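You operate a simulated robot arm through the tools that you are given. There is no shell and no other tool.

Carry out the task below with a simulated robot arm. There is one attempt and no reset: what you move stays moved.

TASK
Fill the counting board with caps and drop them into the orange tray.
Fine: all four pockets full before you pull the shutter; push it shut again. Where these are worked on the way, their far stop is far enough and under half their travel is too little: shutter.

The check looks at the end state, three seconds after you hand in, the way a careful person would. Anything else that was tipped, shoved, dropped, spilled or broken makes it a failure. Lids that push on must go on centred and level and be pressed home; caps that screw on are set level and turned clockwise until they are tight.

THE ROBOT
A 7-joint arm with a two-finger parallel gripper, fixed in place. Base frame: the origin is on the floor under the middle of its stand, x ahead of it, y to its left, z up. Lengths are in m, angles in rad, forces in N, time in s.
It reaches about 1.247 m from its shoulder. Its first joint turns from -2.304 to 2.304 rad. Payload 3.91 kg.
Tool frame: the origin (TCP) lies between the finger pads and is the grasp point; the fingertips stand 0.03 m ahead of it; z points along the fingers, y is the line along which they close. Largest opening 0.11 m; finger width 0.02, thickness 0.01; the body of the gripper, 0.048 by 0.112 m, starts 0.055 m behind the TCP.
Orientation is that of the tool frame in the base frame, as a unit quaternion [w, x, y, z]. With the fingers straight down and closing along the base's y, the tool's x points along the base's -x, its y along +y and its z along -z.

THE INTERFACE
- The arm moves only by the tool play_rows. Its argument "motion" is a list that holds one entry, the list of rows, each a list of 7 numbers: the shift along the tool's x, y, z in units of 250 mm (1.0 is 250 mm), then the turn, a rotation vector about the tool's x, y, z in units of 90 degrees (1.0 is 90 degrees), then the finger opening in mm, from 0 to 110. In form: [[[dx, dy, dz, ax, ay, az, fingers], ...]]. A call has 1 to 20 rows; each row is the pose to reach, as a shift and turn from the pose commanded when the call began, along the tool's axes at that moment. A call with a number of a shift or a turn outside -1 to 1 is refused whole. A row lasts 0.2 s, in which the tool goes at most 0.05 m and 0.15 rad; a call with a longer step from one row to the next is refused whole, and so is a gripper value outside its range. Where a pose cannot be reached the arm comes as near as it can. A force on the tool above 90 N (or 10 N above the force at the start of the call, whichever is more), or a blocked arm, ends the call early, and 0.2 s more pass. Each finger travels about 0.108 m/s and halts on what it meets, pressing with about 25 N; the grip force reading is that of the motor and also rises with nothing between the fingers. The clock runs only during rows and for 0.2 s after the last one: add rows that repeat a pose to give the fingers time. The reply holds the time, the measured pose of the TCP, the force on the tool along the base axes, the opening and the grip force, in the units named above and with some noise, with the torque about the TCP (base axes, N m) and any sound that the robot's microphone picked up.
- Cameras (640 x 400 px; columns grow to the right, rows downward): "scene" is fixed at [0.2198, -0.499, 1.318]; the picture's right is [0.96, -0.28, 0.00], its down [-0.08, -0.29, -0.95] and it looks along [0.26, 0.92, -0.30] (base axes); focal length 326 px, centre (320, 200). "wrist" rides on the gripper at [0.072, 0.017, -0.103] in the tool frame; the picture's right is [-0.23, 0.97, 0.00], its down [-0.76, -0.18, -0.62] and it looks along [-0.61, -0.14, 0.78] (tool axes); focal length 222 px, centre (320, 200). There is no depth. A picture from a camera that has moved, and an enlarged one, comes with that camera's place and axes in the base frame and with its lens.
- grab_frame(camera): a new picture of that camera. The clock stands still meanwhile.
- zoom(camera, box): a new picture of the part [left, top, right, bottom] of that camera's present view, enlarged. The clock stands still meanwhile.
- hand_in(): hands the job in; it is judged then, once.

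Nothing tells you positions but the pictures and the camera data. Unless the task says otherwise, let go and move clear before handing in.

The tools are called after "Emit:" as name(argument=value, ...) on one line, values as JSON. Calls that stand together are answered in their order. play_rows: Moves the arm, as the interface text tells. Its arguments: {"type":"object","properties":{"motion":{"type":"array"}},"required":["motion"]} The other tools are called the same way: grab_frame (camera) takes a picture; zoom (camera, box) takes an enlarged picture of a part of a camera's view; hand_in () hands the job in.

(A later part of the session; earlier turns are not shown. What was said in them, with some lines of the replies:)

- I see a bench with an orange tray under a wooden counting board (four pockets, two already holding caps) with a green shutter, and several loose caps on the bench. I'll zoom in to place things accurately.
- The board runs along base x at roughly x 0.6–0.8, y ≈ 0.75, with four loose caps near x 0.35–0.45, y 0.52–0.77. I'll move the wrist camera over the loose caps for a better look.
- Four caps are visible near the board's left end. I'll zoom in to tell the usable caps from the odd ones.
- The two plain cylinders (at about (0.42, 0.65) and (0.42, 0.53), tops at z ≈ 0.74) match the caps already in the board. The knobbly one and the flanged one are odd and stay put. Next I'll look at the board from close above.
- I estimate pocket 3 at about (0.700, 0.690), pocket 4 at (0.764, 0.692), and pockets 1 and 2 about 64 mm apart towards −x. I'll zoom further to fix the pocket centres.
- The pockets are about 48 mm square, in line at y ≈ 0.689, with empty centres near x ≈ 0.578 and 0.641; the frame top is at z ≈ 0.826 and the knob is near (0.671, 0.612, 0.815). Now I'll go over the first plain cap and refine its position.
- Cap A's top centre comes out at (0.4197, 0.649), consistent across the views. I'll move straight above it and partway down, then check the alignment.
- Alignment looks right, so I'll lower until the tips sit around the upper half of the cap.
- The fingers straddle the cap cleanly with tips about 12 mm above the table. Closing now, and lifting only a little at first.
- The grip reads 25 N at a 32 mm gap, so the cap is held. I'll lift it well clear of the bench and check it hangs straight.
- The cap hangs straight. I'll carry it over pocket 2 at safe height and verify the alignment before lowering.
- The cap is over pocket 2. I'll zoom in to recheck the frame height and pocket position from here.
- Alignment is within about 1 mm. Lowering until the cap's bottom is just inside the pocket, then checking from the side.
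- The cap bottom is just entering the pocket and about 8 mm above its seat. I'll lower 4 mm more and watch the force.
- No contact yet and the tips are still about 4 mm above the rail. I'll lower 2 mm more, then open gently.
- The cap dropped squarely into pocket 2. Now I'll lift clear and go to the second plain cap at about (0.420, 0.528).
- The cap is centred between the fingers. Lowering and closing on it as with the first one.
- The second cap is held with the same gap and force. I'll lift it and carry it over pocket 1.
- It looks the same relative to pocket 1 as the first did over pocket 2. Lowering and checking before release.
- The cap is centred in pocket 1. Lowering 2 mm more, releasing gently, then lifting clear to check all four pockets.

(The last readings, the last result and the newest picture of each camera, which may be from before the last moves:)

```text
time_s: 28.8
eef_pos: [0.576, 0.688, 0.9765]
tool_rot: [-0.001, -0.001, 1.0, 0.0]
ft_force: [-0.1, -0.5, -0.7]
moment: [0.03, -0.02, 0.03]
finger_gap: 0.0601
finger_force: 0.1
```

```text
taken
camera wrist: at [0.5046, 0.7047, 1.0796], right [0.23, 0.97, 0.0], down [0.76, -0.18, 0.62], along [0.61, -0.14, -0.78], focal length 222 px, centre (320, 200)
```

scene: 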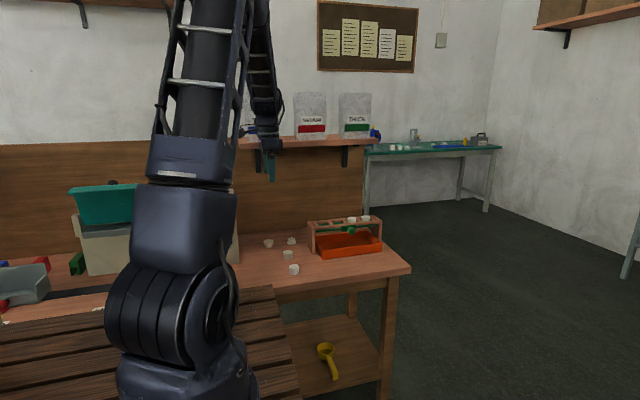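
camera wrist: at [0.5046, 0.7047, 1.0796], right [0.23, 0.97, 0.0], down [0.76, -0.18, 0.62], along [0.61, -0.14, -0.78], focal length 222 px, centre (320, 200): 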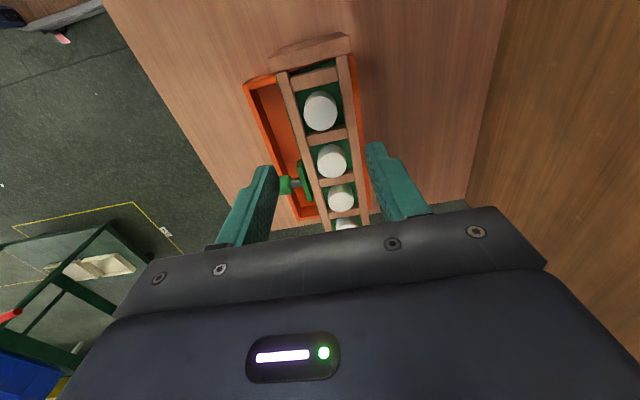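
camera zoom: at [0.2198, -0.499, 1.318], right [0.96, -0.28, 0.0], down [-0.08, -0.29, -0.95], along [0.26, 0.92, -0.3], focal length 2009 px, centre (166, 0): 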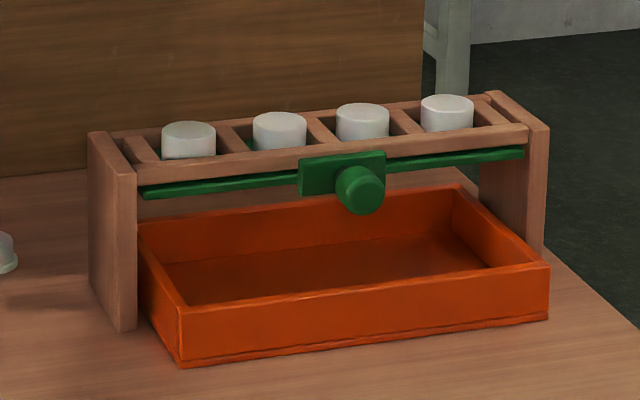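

All four pockets are full. Next I'll turn the gripper 90° so the fingers close along x, and move above the shutter knob for a close look.

Emit:
play_rows(motion=[[[-0.03, -0.03, 0.0, 0, 0, -0.083, 70], [-0.06, -0.06, 0.0, 0, 0, -0.167, 70], [-0.09, -0.09, 0.0, 0, 0, -0.25, 70], [-0.12, -0.12, 0.0, 0, 0, -0.333, 70], [-0.155, -0.15, 0.0, 0, 0, -0.417, 70], [-0.19, -0.18, 0.0, 0, 0, -0.5, 70], [-0.22, -0.21, 0.0, 0, 0, -0.583, 70], [-0.25, -0.24, 0.02, 0, 0, -0.667, 70], [-0.285, -0.27, 0.04, 0, 0, -0.75, 70], [-0.315, -0.3, 0.06, 0, 0, -0.833, 70], [-0.35, -0.33, 0.08, 0, 0, -0.917, 70], [-0.378, -0.356, 0.107, 0, 0, -1.0, 70], [-0.378, -0.356, 0.107, 0, 0, -1.0, 70], [-0.378, -0.356, 0.107, 0, 0, -1.0, 70]]])

Emit:
grab_frame(camera="wrist")

Emit:
grab_frame(camera="scene")

```text
time_s: 31.8
eef_pos: [0.6714, 0.6003, 0.9494]
tool_rot: [0.001, 0.707, -0.707, 0.001]
ft_force: [-0.1, -0.3, 0.2]
moment: [-0.02, 0.03, 0.0]
finger_gap: 0.0698
finger_force: 0.1
```

```text
taken
camera wrist: at [0.655, 0.5263, 1.0524], right [-0.97, 0.23, 0.0], down [0.18, 0.76, 0.62], along [0.14, 0.61, -0.78], focal length 222 px, centre (320, 200)
```

wrist: 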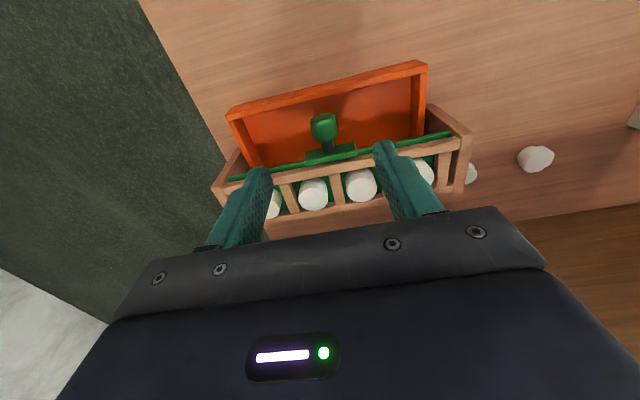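

```text
taken
```

scene: 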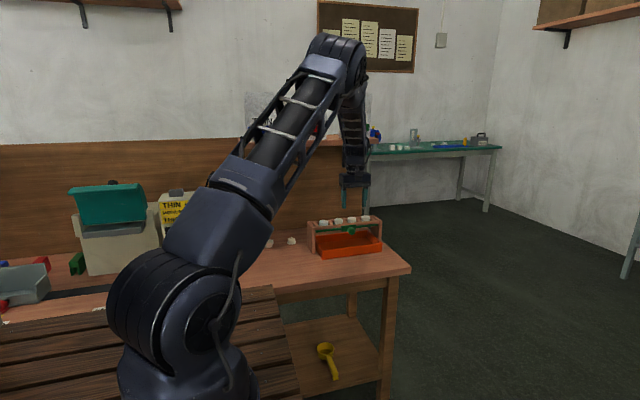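

Emit:
zoom(camera="wrist", box=[250, 80, 410, 180])

Emit:
zoom(camera="scene", box=[325, 205, 375, 240])

```text
4.00 times, centred on (330, 130) of wrist
camera zoom: at [0.655, 0.5263, 1.0524], right [-0.97, 0.23, 0.0], down [0.18, 0.76, 0.62], along [0.14, 0.61, -0.78], focal length 888 px, centre (280, 480)
```

zoom: 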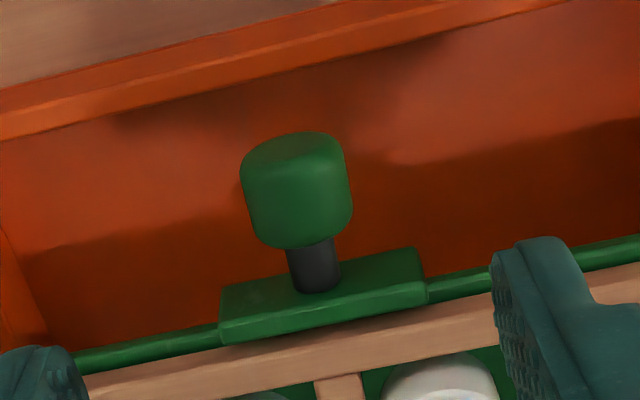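

```text
11.43 times, centred on (350, 222) of scene
camera zoom: at [0.2198, -0.499, 1.318], right [0.96, -0.28, 0.0], down [-0.08, -0.29, -0.95], along [0.26, 0.92, -0.3], focal length 3732 px, centre (-23, -57)
```

zoom: 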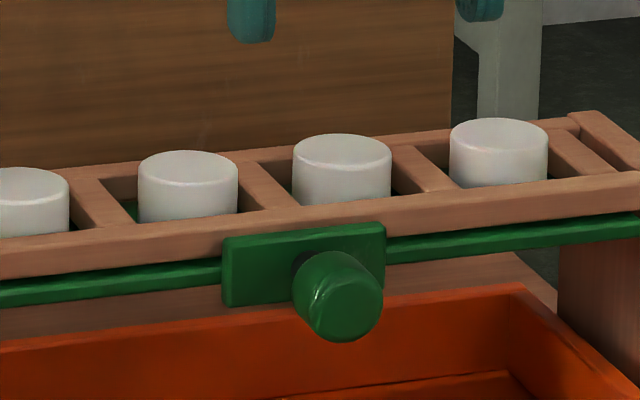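

The knob sits at about (0.671, 0.611, 0.816), roughly 30 mm in diameter. I'll descend beside it with open fingers and check before closing.

Emit:
play_rows(motion=[[[-0.02, 0.002, 0.1, 0, 0, 0, 70], [-0.042, 0.004, 0.2, 0, 0, 0, 70], [-0.042, 0.004, 0.3, 0, 0, 0, 70], [-0.042, 0.004, 0.38, 0, 0, 0, 70], [-0.042, 0.004, 0.38, 0, 0, 0, 70]]])

Emit:
zoom(camera="wrist", box=[200, 70, 440, 220])

Emit:
zoom(camera="scene", box=[315, 195, 385, 245])

```text
time_s: 33.0
eef_pos: [0.6703, 0.6115, 0.8545]
tool_rot: [0.0, -0.707, 0.707, 0.001]
ft_force: [0.5, -0.1, 0.0]
moment: [0.0, -0.02, 0.03]
finger_gap: 0.07
finger_force: 0.1
```

```text
2.67 times, centred on (320, 145) of wrist
camera zoom: at [0.6544, 0.5372, 0.9575], right [-0.97, 0.23, 0.0], down [0.18, 0.76, 0.62], along [0.14, 0.61, -0.78], focal length 592 px, centre (320, 347)
```

zoom: 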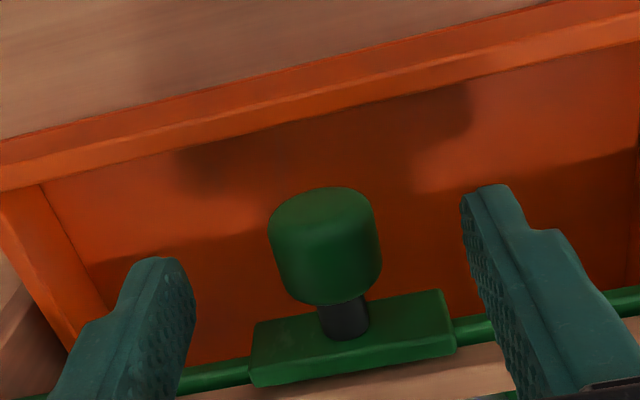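

```text
8.00 times, centred on (350, 220) of scene
camera zoom: at [0.2198, -0.499, 1.318], right [0.96, -0.28, 0.0], down [-0.08, -0.29, -0.95], along [0.26, 0.92, -0.3], focal length 2612 px, centre (80, 40)
```

zoom: 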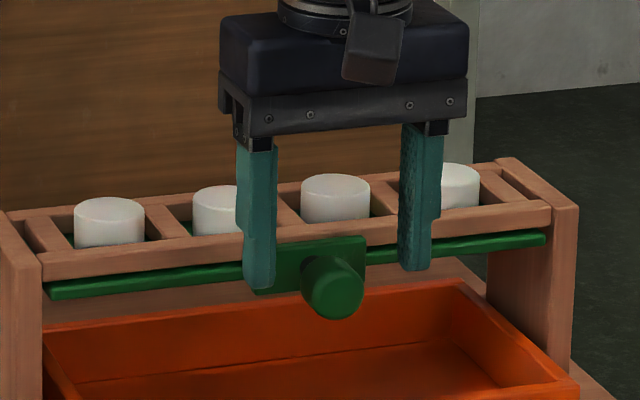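

Knob is centred between the fingers. Descending to grip height and closing.

Emit:
play_rows(motion=[[[0, 0, 0.07, 0, 0, 0, 70], [0, 0, 0.14, 0, 0, 0, 70], [0, 0, 0.148, 0, 0, 0, 70], [0, 0, 0.148, 0, 0, 0, 50], [0, 0, 0.148, 0, 0, 0, 35], [0, 0, 0.148, 0, 0, 0, 20], [0, 0, 0.148, 0, 0, 0, 20]]])

Emit:
zoom(camera="wrist", box=[200, 70, 440, 220])

Emit:
zoom(camera="scene", box=[315, 205, 385, 255])

```text
time_s: 34.6
eef_pos: [0.6696, 0.6093, 0.8181]
tool_rot: [0.0, -0.707, 0.707, 0.0]
ft_force: [-6.9, -3.5, -0.6]
moment: [0.07, 0.03, -0.41]
finger_gap: 0.0273
finger_force: 45.2
```

```text
2.67 times, centred on (320, 145) of wrist
camera zoom: at [0.6535, 0.5368, 0.9209], right [-0.97, 0.23, 0.0], down [0.18, 0.76, 0.62], along [0.14, 0.61, -0.78], focal length 592 px, centre (320, 347)
```

zoom: 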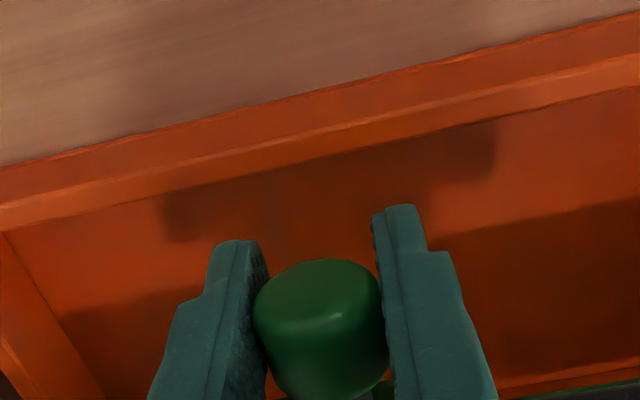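

```text
8.00 times, centred on (350, 230) of scene
camera zoom: at [0.2198, -0.499, 1.318], right [0.96, -0.28, 0.0], down [-0.08, -0.29, -0.95], along [0.26, 0.92, -0.3], focal length 2612 px, centre (80, -40)
```

zoom: 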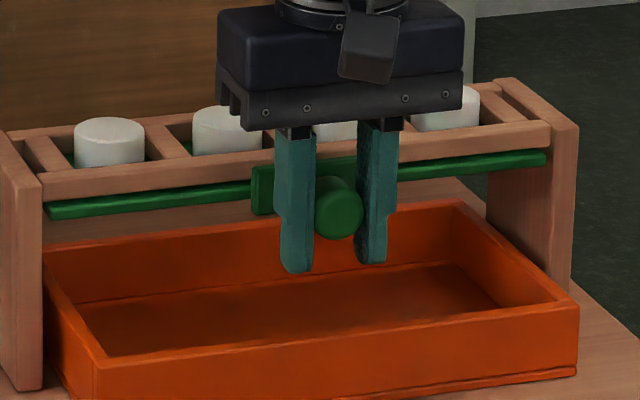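

The knob is gripped. Now I'll pull the shutter straight toward −y in small steps and watch the force.

Emit:
play_rows(motion=[[[0.02, 0.004, 0, 0, 0, 0, 20], [0.05, 0.004, 0, 0, 0, 0, 20], [0.08, 0.004, 0, 0, 0, 0, 20], [0.08, 0.004, 0, 0, 0, 0, 20]]])

Emit:
zoom(camera="scene", box=[295, 195, 395, 265])

```text
time_s: 35.6
eef_pos: [0.6706, 0.5902, 0.8187]
tool_rot: [0.0, 0.707, -0.707, 0.0]
ft_force: [3.1, 0.6, -1.7]
moment: [0.32, 0.01, 0.5]
finger_gap: 0.0275
finger_force: 44.8
```

```text
5.71 times, centred on (345, 230) of scene
camera zoom: at [0.2198, -0.499, 1.318], right [0.96, -0.28, 0.0], down [-0.08, -0.29, -0.95], along [0.26, 0.92, -0.3], focal length 1866 px, centre (177, 29)
```

zoom: 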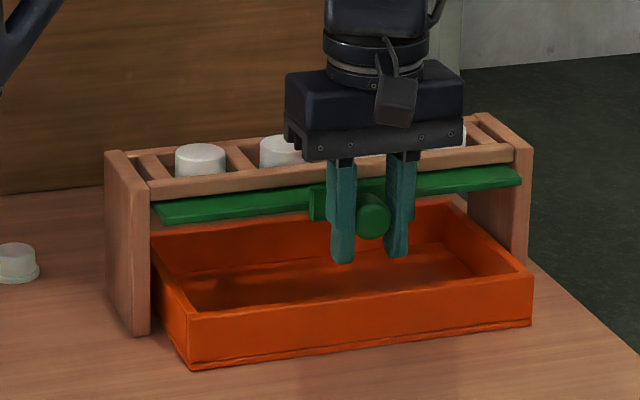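

The shutter slides out freely and the board stays put. Continuing the pull.

Emit:
play_rows(motion=[[[0.04, 0, 0, 0, 0, 0, 20], [0.09, 0, 0, 0, 0, 0, 20], [0.12, 0, 0, 0, 0, 0, 20], [0.12, 0, 0, 0, 0, 0, 20]]])

Emit:
zoom(camera="scene", box=[295, 195, 395, 265])

```text
time_s: 36.6
eef_pos: [0.6691, 0.5602, 0.8186]
tool_rot: [0.0, -0.707, 0.708, 0.0]
ft_force: [10.7, 0.4, -1.6]
moment: [0.42, 0.07, 0.28]
finger_gap: 0.0276
finger_force: 44.9
```

```text
5.71 times, centred on (345, 230) of scene
camera zoom: at [0.2198, -0.499, 1.318], right [0.96, -0.28, 0.0], down [-0.08, -0.29, -0.95], along [0.26, 0.92, -0.3], focal length 1866 px, centre (177, 29)
```

zoom: 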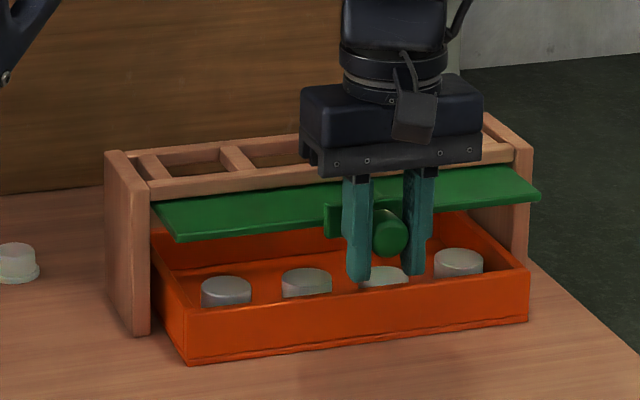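

All four caps have dropped into the tray. I'll keep pulling gently to find the far stop.

Emit:
play_rows(motion=[[[0.015, -0.003, 0, 0, 0, 0, 20], [0.03, -0.003, 0, 0, 0, 0, 20], [0.04, -0.003, 0, 0, 0, 0, 20], [0.04, -0.003, 0, 0, 0, 0, 20]]])

Emit:
zoom(camera="scene", box=[295, 195, 395, 265])

```text
time_s: 37.6
eef_pos: [0.6688, 0.5499, 0.8183]
tool_rot: [0.0, -0.706, 0.708, 0.001]
ft_force: [-1.0, 1.5, 6.3]
moment: [-0.09, 0.02, -0.46]
finger_gap: 0.0275
finger_force: 45.2
```

```text
5.71 times, centred on (345, 230) of scene
camera zoom: at [0.2198, -0.499, 1.318], right [0.96, -0.28, 0.0], down [-0.08, -0.29, -0.95], along [0.26, 0.92, -0.3], focal length 1866 px, centre (177, 29)
```

zoom: 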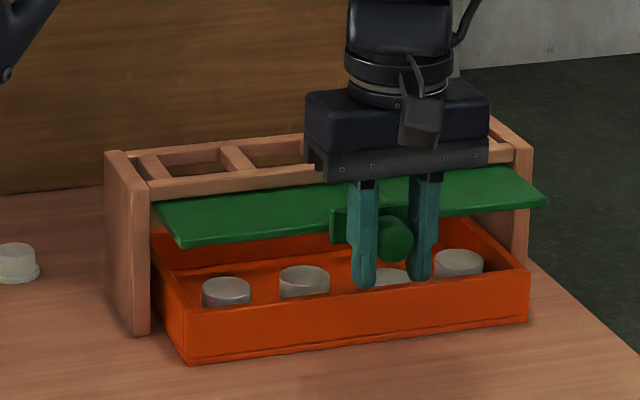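

Still moving freely at 60 mm out. A bit further to reach the stop.

Emit:
play_rows(motion=[[[0.015, 0, 0, 0, 0, 0, 20], [0.03, 0, 0, 0, 0, 0, 20], [0.045, 0, 0, 0, 0, 0, 20], [0.06, 0, 0, 0, 0, 0, 20], [0.06, 0, 0, 0, 0, 0, 20]]])

Emit:
zoom(camera="scene", box=[295, 195, 395, 265])

```text
time_s: 38.8
eef_pos: [0.6691, 0.5366, 0.8195]
tool_rot: [-0.001, -0.707, 0.707, 0.0]
ft_force: [2.3, 32.1, 6.7]
moment: [0.15, -0.01, -0.18]
finger_gap: 0.0276
finger_force: 45.4
```

```text
5.71 times, centred on (345, 230) of scene
camera zoom: at [0.2198, -0.499, 1.318], right [0.96, -0.28, 0.0], down [-0.08, -0.29, -0.95], along [0.26, 0.92, -0.3], focal length 1866 px, centre (177, 29)
```

zoom: 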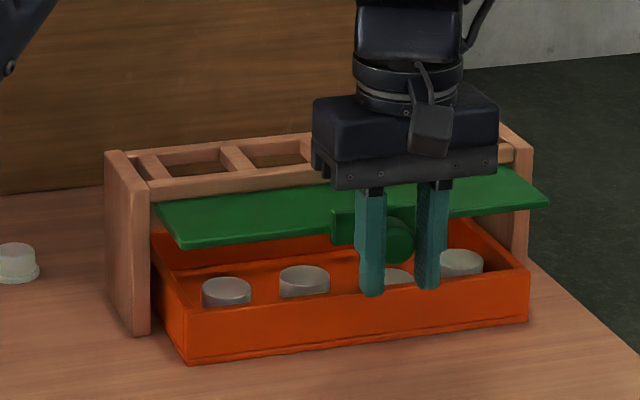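

The far stop is reached (32 N, plate no longer moving, fingers starting to slip) and the board hasn't shifted. Now I'll push the shutter back shut.

Emit:
play_rows(motion=[[[-0.02, 0, 0, 0, 0, 0, 20], [-0.05, 0, 0, 0, 0, 0, 20], [-0.09, 0, 0, 0, 0, 0, 20], [-0.13, 0, 0, 0, 0, 0, 20], [-0.17, 0, 0, 0, 0, 0, 20], [-0.21, 0, 0, 0, 0, 0, 20], [-0.235, 0, 0, 0, 0, 0, 20], [-0.25, 0, 0, 0, 0, 0, 20], [-0.25, 0, 0, 0, 0, 0, 20]]])

Emit:
zoom(camera="scene", box=[295, 195, 395, 265])

Emit:
zoom(camera="wrist", box=[200, 70, 440, 220])

```text
time_s: 40.8
eef_pos: [0.6699, 0.5978, 0.8187]
tool_rot: [-0.001, -0.707, 0.707, 0.001]
ft_force: [-10.5, -1.5, 5.2]
moment: [-0.05, 0.0, -0.08]
finger_gap: 0.0275
finger_force: 45.1
```

```text
5.71 times, centred on (345, 230) of scene
camera zoom: at [0.2198, -0.499, 1.318], right [0.96, -0.28, 0.0], down [-0.08, -0.29, -0.95], along [0.26, 0.92, -0.3], focal length 1866 px, centre (177, 29)
```

zoom: 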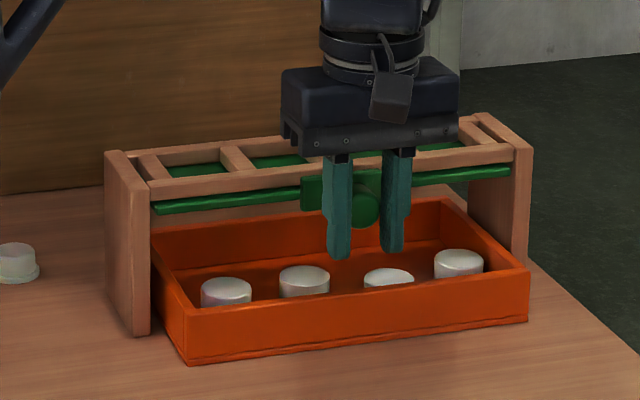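

```text
2.67 times, centred on (320, 145) of wrist
camera zoom: at [0.6535, 0.5239, 0.9209], right [-0.97, 0.23, 0.0], down [0.18, 0.76, 0.62], along [0.14, 0.61, -0.78], focal length 592 px, centre (320, 347)
```

zoom: 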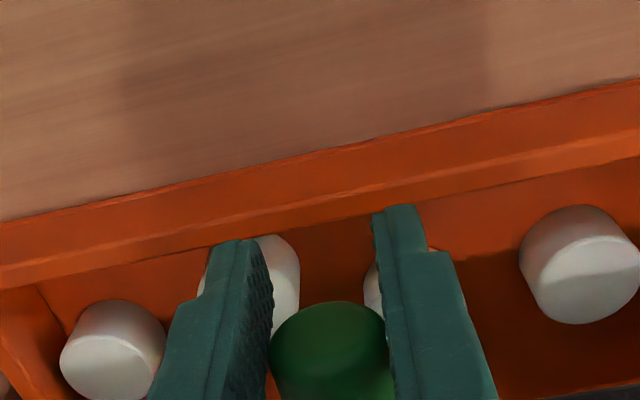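

The shutter is nearly shut, perhaps a few mm remaining. I'll continue pushing gently until it meets its stop.

Emit:
play_rows(motion=[[[-0.01, 0.003, 0, 0, 0, 0, 20], [-0.02, 0.003, 0, 0, 0, 0, 20], [-0.028, 0.003, 0, 0, 0, 0, 20], [-0.028, 0.003, 0, 0, 0, 0, 20]]])

Emit:
zoom(camera="scene", box=[295, 200, 395, 265])

```text
time_s: 41.8
eef_pos: [0.6702, 0.6036, 0.8182]
tool_rot: [-0.001, -0.707, 0.707, -0.001]
ft_force: [-8.4, -32.6, -5.3]
moment: [-0.13, -0.04, 0.34]
finger_gap: 0.0277
finger_force: 45.0
```

```text
6.15 times, centred on (345, 232) of scene
camera zoom: at [0.2198, -0.499, 1.318], right [0.96, -0.28, 0.0], down [-0.08, -0.29, -0.95], along [0.26, 0.92, -0.3], focal length 2009 px, centre (166, 0)
```

zoom: 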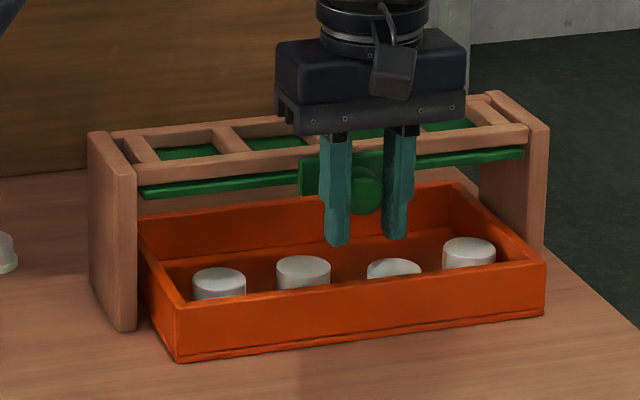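

The shutter is against its closed stop (−32 N) and its block matches its starting image position. Releasing the knob and lifting straight up.

Emit:
play_rows(motion=[[[0.004, 0, 0, 0, 0, 0, 20], [0.004, 0, 0, 0, 0, 0, 40], [0.004, 0, 0, 0, 0, 0, 60], [0.004, 0, 0, 0, 0, 0, 70], [0.004, 0, 0, 0, 0, 0, 70], [0.004, 0, -0.08, 0, 0, 0, 70], [0.004, 0, -0.2, 0, 0, 0, 70], [0.004, 0, -0.34, 0, 0, 0, 70], [0.004, 0, -0.48, 0, 0, 0, 70], [0.004, 0, -0.6, 0, 0, 0, 70], [0.004, 0, -0.6, 0, 0, 0, 70]]])

Emit:
zoom(camera="scene", box=[295, 200, 395, 265])

Emit:
grab_frame(camera="wrist")

```text
time_s: 44.2
eef_pos: [0.6706, 0.6029, 0.9686]
tool_rot: [0.0, -0.707, 0.707, 0.0]
ft_force: [0.3, 0.6, 0.5]
moment: [0.0, 0.02, 0.02]
finger_gap: 0.0698
finger_force: 0.3
```

```text
6.15 times, centred on (345, 232) of scene
camera zoom: at [0.2198, -0.499, 1.318], right [0.96, -0.28, 0.0], down [-0.08, -0.29, -0.95], along [0.26, 0.92, -0.3], focal length 2009 px, centre (166, 0)
```

zoom: 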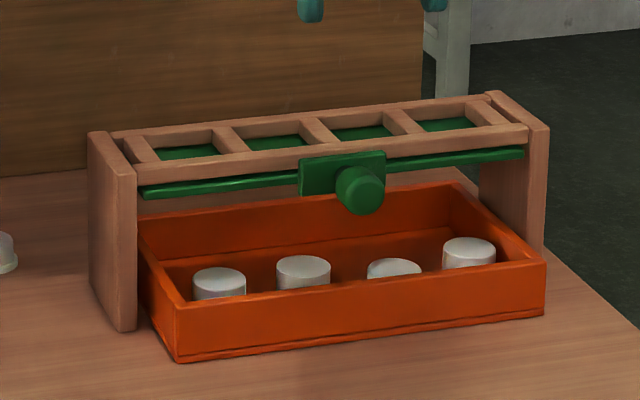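

```text
taken
camera wrist: at [0.6536, 0.5298, 1.0715], right [-0.97, 0.23, 0.0], down [0.18, 0.76, 0.62], along [0.14, 0.61, -0.78], focal length 222 px, centre (320, 200)
```

wrist: 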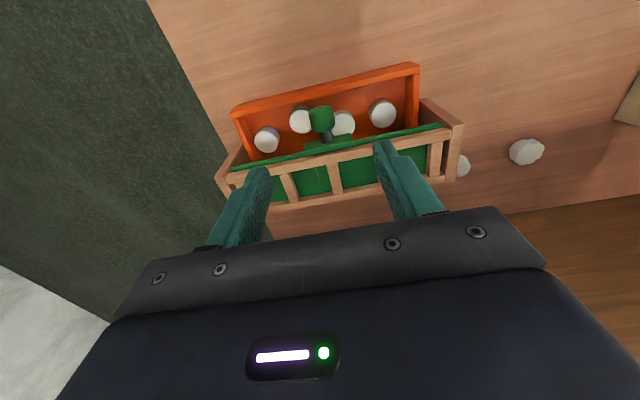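

The shutter is closed (knob back at its original image position), and all four caps sit in the tray. I'll move the arm clear and take one last look at the surroundings.

Emit:
play_rows(motion=[[[0, 0, -0.15, 0, 0, 0, 70], [0.05, 0, -0.3, 0, 0, 0, 70], [0.15, 0, -0.45, 0, 0, 0, 70], [0.3, 0, -0.5, 0, 0, 0, 70], [0.45, 0, -0.5, 0, 0, 0, 70], [0.6, 0, -0.5, 0, 0, 0, 70], [0.6, 0, -0.5, 0, 0, 0, 70]]])

Emit:
grab_frame(camera="scene")

Emit:
zoom(camera="scene", box=[240, 190, 420, 300])

```text
time_s: 45.8
eef_pos: [0.668, 0.4542, 1.0929]
tool_rot: [0.0, -0.707, 0.708, -0.001]
ft_force: [-0.4, 0.2, -0.2]
moment: [0.02, -0.02, -0.03]
finger_gap: 0.0699
finger_force: 0.2
```

```text
taken
```

scene: 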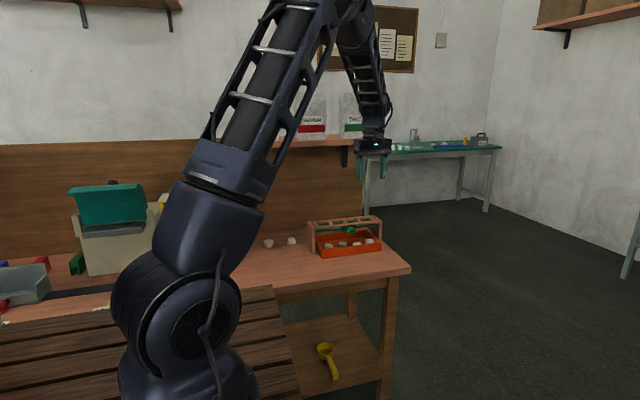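

```text
3.56 times, centred on (330, 245) of scene
camera zoom: at [0.2198, -0.499, 1.318], right [0.96, -0.28, 0.0], down [-0.08, -0.29, -0.95], along [0.26, 0.92, -0.3], focal length 1161 px, centre (284, 40)
```

zoom: 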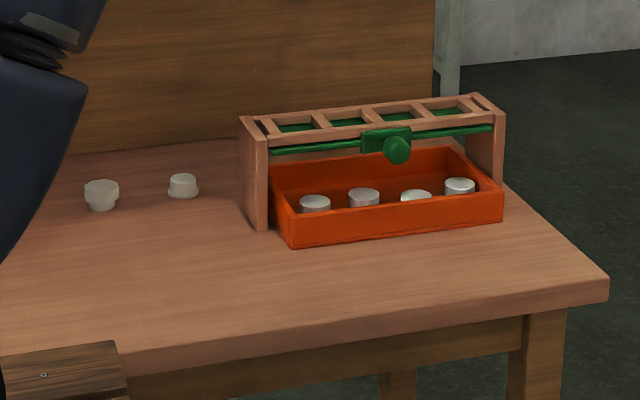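

Everything is in place: four caps in the orange tray, shutter shut, the two odd caps untouched and the arm clear with open fingers. Handing in.

Emit:
hand_in()

```text
The job is handed in.
```

I filled the board, dropped the caps and closed the shutter; the job is handed in, though I haven't seen the check's verdict.

- **Filling:** Two pockets already held caps, so I placed the two plain caps from the bench in the empty ones. All four were full before I pulled the shutter.
- **Shutter:** I pulled it out to its far stop, about 60 mm. I then pushed it back against its closed stop, and the knob is where it started in the picture.
- **Result:** All four caps are lying in the orange tray and the pockets are empty.
- **Tray shift:** The tray moved about 2–3 mm when the caps landed in it. The gripper did not touch it.
- **Untouched:** I left the other two loose caps (one knobbly, one flanged) where they were because they don't match the rest. The board did not move, and the arm is clear with its fingers open.
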